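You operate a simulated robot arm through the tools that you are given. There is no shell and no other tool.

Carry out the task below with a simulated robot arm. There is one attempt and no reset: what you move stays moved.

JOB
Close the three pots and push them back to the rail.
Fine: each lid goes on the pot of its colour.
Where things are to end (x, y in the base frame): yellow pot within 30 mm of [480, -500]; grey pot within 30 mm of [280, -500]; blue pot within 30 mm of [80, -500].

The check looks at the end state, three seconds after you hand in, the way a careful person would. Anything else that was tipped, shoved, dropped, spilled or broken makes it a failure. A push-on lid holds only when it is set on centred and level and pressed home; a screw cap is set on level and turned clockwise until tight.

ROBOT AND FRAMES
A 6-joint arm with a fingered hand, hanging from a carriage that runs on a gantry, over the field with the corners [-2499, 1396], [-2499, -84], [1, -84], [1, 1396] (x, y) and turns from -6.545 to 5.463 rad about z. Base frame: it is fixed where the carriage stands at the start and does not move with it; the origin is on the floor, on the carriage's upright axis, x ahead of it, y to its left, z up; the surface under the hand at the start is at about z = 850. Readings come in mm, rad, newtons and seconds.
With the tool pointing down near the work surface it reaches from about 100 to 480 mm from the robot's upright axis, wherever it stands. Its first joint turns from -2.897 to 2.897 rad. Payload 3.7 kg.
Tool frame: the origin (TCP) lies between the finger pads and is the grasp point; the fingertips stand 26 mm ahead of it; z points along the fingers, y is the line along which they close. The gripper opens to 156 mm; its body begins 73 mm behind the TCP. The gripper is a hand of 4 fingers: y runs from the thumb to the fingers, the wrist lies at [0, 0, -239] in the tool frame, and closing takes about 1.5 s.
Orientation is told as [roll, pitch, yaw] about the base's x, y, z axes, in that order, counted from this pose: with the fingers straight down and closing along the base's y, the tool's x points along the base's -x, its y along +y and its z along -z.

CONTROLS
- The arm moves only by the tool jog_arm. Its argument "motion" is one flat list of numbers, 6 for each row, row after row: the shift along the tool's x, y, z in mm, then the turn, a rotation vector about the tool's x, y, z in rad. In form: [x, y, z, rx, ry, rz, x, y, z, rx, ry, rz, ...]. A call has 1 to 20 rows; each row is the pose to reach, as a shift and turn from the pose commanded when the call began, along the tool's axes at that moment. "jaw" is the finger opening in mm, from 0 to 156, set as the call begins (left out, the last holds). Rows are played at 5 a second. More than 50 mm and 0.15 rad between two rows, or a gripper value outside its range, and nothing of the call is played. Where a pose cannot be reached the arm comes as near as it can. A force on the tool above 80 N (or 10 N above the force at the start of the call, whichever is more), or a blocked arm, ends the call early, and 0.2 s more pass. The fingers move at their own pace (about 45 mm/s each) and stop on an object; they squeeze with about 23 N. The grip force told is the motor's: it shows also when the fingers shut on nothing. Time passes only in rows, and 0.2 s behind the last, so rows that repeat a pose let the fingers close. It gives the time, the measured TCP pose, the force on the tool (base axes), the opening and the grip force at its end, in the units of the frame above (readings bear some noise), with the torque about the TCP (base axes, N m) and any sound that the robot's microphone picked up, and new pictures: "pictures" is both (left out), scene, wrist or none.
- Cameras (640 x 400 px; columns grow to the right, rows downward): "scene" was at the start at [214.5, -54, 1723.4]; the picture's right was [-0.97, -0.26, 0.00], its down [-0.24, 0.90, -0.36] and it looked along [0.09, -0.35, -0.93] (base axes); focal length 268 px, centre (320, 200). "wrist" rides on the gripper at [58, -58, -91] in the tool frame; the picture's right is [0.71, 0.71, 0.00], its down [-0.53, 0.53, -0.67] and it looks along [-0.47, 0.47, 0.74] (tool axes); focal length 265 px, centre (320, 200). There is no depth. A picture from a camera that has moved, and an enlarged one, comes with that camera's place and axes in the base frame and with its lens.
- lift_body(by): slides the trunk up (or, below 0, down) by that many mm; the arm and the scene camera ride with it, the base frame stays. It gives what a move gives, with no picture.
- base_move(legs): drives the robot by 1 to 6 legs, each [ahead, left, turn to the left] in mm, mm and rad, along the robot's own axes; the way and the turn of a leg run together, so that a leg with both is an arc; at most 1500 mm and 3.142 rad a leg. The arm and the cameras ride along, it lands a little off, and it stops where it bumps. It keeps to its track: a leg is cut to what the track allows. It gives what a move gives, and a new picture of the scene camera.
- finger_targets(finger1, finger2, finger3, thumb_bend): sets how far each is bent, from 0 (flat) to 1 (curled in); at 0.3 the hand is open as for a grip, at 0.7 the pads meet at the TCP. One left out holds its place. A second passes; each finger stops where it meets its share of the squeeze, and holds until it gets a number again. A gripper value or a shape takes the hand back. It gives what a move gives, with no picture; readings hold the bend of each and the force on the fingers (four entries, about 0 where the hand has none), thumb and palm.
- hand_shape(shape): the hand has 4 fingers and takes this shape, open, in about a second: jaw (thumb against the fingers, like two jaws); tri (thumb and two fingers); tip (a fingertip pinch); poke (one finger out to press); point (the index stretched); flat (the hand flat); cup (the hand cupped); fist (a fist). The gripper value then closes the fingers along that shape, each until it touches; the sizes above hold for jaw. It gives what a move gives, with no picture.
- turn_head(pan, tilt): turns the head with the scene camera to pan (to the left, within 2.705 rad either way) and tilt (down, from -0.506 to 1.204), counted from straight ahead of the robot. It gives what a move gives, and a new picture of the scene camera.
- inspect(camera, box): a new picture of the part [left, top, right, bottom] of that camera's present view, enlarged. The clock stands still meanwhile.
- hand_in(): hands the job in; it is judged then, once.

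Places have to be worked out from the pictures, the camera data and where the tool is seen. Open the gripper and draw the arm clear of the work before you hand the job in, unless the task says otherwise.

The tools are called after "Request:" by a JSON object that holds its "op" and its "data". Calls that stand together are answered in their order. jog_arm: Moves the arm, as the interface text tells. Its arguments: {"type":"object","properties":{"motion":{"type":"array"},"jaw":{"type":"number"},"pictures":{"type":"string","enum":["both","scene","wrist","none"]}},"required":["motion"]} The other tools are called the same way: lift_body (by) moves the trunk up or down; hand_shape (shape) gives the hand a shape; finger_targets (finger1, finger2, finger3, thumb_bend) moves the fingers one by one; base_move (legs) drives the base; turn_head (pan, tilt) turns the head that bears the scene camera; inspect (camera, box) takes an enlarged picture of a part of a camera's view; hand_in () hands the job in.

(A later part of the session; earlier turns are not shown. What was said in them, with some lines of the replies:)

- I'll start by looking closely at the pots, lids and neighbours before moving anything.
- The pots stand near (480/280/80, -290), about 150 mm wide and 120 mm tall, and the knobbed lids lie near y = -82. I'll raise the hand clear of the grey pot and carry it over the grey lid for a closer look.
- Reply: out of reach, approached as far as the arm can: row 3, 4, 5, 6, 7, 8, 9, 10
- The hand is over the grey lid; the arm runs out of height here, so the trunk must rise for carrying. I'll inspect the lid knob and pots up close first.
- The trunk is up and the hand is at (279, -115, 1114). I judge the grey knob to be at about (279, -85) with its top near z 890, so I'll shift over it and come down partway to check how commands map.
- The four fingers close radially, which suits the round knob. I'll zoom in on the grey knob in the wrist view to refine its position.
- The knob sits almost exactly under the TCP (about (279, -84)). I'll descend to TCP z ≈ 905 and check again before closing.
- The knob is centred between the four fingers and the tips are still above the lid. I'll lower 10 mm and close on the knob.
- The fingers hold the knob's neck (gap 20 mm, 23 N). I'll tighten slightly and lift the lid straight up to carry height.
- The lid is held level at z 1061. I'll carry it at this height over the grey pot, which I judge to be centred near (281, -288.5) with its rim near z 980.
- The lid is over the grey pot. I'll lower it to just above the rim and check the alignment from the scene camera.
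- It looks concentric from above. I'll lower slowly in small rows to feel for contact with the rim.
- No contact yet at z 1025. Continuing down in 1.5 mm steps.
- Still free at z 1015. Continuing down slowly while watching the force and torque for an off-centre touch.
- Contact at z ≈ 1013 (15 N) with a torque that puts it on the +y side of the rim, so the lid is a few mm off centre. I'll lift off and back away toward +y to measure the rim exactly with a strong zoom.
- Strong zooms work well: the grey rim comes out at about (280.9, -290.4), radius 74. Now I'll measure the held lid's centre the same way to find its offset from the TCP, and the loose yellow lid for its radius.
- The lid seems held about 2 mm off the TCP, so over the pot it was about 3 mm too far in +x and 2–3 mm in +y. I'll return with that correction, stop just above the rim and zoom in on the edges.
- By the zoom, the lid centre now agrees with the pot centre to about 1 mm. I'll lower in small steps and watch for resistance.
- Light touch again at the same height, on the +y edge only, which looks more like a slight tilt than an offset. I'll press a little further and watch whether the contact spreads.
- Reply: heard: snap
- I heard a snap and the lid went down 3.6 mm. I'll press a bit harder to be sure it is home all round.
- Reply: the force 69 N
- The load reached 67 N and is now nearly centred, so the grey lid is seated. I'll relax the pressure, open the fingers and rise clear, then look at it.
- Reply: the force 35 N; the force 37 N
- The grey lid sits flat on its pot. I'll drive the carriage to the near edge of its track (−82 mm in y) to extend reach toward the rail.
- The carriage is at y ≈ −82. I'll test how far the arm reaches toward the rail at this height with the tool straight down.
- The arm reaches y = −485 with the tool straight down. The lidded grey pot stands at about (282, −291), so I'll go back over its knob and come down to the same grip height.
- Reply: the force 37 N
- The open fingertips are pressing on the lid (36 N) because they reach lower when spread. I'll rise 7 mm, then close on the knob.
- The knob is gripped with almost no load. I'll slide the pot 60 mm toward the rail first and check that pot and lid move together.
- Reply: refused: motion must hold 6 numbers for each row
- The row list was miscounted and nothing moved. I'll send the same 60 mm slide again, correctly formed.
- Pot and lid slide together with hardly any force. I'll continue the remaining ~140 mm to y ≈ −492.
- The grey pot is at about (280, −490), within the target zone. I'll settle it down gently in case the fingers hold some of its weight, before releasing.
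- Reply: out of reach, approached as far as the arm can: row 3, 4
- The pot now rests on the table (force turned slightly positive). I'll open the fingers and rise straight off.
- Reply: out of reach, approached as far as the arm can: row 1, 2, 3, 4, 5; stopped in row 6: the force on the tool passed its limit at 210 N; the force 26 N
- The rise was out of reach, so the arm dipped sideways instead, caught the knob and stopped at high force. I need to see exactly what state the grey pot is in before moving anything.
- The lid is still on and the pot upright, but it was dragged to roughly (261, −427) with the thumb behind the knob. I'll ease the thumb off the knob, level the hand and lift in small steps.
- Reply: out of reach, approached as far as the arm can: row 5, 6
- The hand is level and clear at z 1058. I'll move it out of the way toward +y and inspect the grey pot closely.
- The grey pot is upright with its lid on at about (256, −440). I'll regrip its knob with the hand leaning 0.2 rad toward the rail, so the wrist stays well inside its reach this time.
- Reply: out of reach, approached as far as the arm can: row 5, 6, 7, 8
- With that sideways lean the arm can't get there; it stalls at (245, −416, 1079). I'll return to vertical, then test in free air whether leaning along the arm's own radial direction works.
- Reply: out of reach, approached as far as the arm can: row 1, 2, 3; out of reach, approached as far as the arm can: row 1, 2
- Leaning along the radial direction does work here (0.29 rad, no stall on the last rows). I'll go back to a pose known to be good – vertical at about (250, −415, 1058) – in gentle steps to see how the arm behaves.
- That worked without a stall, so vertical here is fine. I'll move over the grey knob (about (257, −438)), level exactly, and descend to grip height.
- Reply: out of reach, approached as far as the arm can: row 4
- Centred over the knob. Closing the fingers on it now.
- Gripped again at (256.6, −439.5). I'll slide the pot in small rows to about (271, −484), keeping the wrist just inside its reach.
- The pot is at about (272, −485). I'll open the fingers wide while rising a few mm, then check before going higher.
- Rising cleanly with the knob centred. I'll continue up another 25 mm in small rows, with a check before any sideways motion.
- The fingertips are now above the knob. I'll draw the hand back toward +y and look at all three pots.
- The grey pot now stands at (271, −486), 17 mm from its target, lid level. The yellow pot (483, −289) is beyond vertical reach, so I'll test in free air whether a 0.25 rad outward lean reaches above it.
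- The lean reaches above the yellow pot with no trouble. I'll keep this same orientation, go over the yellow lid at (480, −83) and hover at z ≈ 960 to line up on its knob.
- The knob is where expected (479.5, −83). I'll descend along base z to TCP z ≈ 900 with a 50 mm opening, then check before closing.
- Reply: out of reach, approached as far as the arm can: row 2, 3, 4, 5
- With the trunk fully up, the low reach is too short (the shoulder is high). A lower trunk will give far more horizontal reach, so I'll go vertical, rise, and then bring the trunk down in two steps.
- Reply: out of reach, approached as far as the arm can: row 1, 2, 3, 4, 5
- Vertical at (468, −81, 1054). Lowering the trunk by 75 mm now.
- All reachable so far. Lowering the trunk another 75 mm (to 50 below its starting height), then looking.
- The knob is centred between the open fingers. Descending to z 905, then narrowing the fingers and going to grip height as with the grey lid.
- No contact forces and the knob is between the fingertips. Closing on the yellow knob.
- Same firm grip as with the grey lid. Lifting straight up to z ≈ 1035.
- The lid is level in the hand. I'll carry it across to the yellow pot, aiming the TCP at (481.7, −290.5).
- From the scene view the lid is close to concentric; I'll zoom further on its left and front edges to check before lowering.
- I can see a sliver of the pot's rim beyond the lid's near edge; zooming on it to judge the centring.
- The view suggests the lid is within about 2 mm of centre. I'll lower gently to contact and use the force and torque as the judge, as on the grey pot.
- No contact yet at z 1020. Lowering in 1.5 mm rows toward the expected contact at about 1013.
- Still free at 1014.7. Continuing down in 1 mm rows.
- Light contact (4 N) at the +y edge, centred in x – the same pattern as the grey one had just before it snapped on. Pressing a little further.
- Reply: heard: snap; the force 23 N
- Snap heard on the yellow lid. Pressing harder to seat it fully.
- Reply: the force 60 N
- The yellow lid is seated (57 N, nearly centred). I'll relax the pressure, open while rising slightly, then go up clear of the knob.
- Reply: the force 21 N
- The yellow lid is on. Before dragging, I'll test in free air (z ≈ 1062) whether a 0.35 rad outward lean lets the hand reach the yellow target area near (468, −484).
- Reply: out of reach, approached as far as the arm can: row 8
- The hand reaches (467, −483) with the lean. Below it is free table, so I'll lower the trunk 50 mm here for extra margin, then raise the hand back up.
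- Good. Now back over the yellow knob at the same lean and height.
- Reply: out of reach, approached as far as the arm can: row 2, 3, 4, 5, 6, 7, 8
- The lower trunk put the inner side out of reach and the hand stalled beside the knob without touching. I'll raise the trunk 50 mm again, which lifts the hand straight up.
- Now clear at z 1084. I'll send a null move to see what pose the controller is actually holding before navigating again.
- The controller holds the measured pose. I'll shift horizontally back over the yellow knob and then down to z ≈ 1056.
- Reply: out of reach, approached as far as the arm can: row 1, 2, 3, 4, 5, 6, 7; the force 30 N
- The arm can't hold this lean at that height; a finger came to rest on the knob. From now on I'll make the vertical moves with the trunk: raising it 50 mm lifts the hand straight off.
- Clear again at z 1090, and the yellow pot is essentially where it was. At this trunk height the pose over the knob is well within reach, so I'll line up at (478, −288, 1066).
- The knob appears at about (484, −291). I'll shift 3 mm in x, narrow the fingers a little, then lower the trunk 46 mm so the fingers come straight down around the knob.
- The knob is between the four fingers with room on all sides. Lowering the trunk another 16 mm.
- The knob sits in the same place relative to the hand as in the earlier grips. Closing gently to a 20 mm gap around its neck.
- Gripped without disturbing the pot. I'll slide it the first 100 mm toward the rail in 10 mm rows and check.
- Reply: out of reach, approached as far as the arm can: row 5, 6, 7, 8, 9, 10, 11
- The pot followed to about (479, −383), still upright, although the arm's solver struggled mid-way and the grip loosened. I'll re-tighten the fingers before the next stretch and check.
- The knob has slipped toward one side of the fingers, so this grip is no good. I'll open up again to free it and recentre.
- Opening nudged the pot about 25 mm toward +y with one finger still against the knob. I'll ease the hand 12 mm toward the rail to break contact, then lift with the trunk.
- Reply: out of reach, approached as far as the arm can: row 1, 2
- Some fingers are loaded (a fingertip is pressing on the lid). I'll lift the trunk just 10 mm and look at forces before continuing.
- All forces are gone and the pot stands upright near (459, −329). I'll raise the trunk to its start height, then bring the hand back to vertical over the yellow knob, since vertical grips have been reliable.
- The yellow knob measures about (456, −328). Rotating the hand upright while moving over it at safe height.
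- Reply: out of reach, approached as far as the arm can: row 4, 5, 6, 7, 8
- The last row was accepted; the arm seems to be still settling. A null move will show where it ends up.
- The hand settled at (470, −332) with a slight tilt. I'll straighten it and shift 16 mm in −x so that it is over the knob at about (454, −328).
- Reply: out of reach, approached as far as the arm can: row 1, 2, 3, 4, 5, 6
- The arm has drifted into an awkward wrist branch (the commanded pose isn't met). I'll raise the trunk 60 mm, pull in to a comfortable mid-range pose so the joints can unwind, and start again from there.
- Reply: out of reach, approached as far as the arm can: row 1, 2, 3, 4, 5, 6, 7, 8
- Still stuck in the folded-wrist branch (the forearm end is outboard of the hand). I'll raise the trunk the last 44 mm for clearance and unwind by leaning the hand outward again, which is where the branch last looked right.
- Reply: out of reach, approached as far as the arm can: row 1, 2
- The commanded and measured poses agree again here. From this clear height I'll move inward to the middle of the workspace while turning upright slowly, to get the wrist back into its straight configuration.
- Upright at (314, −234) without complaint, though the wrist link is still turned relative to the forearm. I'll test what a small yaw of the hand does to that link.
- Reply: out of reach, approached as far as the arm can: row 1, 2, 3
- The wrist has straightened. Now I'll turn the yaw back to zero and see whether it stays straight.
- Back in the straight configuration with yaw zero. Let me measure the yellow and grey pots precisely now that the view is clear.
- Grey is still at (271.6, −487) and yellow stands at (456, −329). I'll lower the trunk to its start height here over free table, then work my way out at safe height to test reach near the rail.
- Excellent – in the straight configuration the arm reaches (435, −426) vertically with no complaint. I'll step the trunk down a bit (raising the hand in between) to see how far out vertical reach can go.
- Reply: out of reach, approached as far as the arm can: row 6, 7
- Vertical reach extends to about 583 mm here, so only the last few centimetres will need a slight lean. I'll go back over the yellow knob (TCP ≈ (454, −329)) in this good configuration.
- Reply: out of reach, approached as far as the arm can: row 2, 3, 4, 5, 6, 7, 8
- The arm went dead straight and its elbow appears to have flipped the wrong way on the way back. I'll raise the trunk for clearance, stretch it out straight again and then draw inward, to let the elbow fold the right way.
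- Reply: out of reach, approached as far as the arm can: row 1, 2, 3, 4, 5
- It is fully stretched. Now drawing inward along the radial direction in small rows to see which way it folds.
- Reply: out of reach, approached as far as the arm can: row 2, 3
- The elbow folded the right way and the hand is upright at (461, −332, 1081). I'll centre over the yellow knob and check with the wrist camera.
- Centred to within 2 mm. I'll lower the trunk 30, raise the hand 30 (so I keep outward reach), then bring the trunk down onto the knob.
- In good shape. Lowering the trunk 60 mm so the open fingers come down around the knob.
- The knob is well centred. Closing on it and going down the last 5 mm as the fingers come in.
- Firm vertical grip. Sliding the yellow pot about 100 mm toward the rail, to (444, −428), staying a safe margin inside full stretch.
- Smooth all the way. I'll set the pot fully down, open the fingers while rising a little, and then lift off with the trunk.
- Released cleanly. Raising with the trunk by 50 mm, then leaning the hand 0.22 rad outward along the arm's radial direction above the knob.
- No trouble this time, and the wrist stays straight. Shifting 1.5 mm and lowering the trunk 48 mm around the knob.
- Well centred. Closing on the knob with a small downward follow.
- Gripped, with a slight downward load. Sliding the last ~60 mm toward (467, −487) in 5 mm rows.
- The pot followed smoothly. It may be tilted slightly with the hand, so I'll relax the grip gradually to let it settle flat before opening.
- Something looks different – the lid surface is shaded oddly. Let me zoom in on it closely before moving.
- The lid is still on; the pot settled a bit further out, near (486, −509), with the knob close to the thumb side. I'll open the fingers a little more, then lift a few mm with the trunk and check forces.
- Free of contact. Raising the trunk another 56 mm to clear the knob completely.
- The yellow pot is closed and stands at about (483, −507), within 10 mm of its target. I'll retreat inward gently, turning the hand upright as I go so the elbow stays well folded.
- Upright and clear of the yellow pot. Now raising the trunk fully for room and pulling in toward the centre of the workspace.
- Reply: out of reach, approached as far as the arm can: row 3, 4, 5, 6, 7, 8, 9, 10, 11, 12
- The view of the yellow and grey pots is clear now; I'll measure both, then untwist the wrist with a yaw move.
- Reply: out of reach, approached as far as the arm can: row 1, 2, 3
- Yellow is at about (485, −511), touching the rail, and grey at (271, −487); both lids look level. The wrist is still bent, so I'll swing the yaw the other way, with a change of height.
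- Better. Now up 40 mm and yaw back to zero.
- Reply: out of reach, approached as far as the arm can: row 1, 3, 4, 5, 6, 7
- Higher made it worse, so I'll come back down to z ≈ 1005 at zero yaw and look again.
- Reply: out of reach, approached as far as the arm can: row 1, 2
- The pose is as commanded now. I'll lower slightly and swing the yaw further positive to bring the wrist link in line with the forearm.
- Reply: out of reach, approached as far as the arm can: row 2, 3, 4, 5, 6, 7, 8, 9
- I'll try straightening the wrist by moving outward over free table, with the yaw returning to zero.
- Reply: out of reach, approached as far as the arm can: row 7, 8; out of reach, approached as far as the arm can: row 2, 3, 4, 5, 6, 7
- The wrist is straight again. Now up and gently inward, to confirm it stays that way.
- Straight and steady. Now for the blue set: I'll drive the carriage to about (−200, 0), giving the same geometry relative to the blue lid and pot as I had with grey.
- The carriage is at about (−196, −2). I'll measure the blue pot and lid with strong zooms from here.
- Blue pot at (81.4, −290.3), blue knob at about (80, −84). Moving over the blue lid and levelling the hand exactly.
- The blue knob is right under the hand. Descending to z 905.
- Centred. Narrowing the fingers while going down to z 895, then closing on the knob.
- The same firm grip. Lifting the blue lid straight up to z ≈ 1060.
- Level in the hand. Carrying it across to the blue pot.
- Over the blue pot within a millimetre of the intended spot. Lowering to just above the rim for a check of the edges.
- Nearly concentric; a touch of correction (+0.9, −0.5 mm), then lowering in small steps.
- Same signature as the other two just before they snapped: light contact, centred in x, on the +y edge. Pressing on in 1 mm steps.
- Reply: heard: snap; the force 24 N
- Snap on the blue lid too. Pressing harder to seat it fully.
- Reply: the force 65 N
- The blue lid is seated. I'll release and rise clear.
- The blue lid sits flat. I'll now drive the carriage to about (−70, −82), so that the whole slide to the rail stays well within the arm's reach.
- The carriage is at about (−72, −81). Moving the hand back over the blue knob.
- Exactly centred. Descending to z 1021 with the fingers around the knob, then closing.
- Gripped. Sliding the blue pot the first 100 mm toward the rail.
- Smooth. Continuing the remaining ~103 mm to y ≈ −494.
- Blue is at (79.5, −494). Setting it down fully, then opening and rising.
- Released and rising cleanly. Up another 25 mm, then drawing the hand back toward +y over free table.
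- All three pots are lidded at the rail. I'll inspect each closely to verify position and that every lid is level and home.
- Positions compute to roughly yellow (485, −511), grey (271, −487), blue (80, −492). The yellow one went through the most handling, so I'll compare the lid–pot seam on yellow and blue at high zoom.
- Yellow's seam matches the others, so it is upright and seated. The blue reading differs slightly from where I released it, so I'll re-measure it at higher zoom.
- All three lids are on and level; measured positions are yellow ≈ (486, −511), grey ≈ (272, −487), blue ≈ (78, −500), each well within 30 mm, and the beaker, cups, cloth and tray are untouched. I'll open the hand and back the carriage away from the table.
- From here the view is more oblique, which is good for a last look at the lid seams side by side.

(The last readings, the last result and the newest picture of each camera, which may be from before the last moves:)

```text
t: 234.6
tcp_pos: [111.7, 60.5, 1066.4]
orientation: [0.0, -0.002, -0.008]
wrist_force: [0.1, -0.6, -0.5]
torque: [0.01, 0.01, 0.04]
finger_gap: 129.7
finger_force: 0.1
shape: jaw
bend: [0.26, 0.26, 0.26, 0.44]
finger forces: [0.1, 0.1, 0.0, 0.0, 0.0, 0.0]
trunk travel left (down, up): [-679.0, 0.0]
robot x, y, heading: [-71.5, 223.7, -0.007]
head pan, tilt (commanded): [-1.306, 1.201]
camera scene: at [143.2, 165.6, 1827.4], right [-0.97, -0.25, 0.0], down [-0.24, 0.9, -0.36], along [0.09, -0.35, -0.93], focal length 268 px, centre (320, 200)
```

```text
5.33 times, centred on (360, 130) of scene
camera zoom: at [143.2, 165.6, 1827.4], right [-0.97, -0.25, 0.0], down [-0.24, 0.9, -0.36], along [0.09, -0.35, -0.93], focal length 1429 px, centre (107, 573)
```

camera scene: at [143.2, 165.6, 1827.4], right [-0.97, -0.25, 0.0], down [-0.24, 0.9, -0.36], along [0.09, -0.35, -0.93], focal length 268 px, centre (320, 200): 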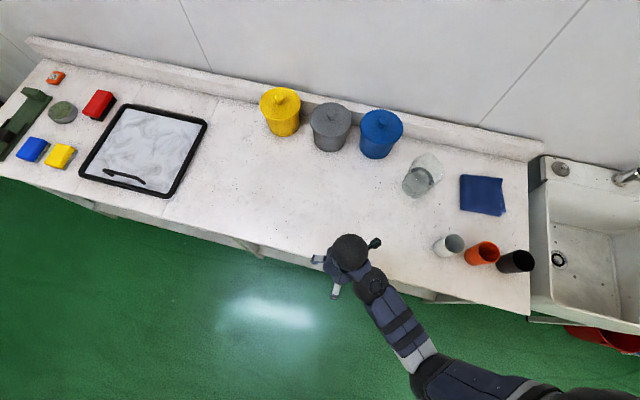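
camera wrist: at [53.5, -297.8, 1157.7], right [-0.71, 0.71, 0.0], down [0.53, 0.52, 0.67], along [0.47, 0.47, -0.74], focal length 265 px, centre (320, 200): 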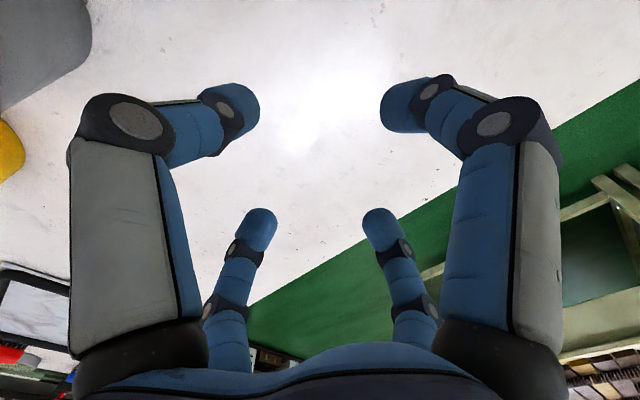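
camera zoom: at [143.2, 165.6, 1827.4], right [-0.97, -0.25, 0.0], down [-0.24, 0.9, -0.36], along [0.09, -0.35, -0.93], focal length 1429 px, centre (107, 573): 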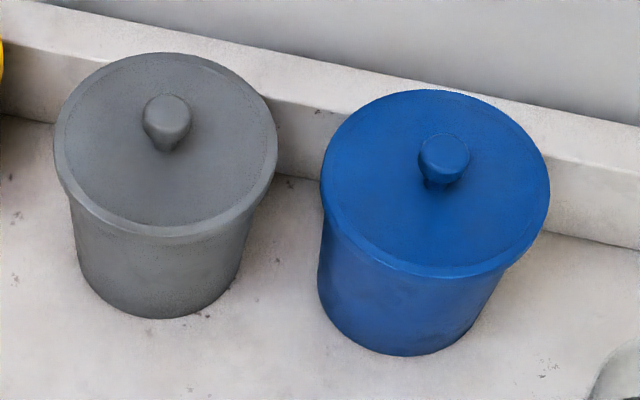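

All three lids are seated level on pots of their own colour, the pots stand at the rail within tolerance, nothing else was disturbed, and the open hand is clear of the table. Handing in.

Request:
{"op": "hand_in", "data": {}}

```text
The job is handed in.
```

All three pots are closed with the lid of their own colour, stand at the rail, and have been handed in; I have not seen the check's result. Each lid gave an audible snap, was then pressed down with 57 to 67 N, and looked level in the last close-up views.

| Pot | Final position, measured by camera | Target | Off by |
|---|---|---|---|
| Yellow | (486, -511) | [480, -500] | about 13 mm |
| Grey | (272, -487) | [280, -500] | about 15 mm |
| Blue | (77, -504) | [80, -500] | about 5 mm |

- **Grey pot, extra handling:** after its lid snapped on, the arm ran out of reach while lifting off. It caught the knob, peaked at 210 N, and dragged the pot about 60 mm off its place. The pot stayed upright with its lid on, and I slid it back.
- **Yellow pot, extra handling:** its target is past the arm's straight-down reach, so it took several re-grips. One of them slipped, and one fingertip rested on the knob at about 28 N. It settled about 20 mm further out than where I let go and now appears to touch the rail.
- **Blue pot, uncertain position:** the camera puts it about 10 mm nearer the rail than the arm's reading when I released it. It is within 30 mm of target by either reading.

The beaker, cups, cloth and tray looked undisturbed. The hand is open and the carriage is backed about 300 mm away from the rail.
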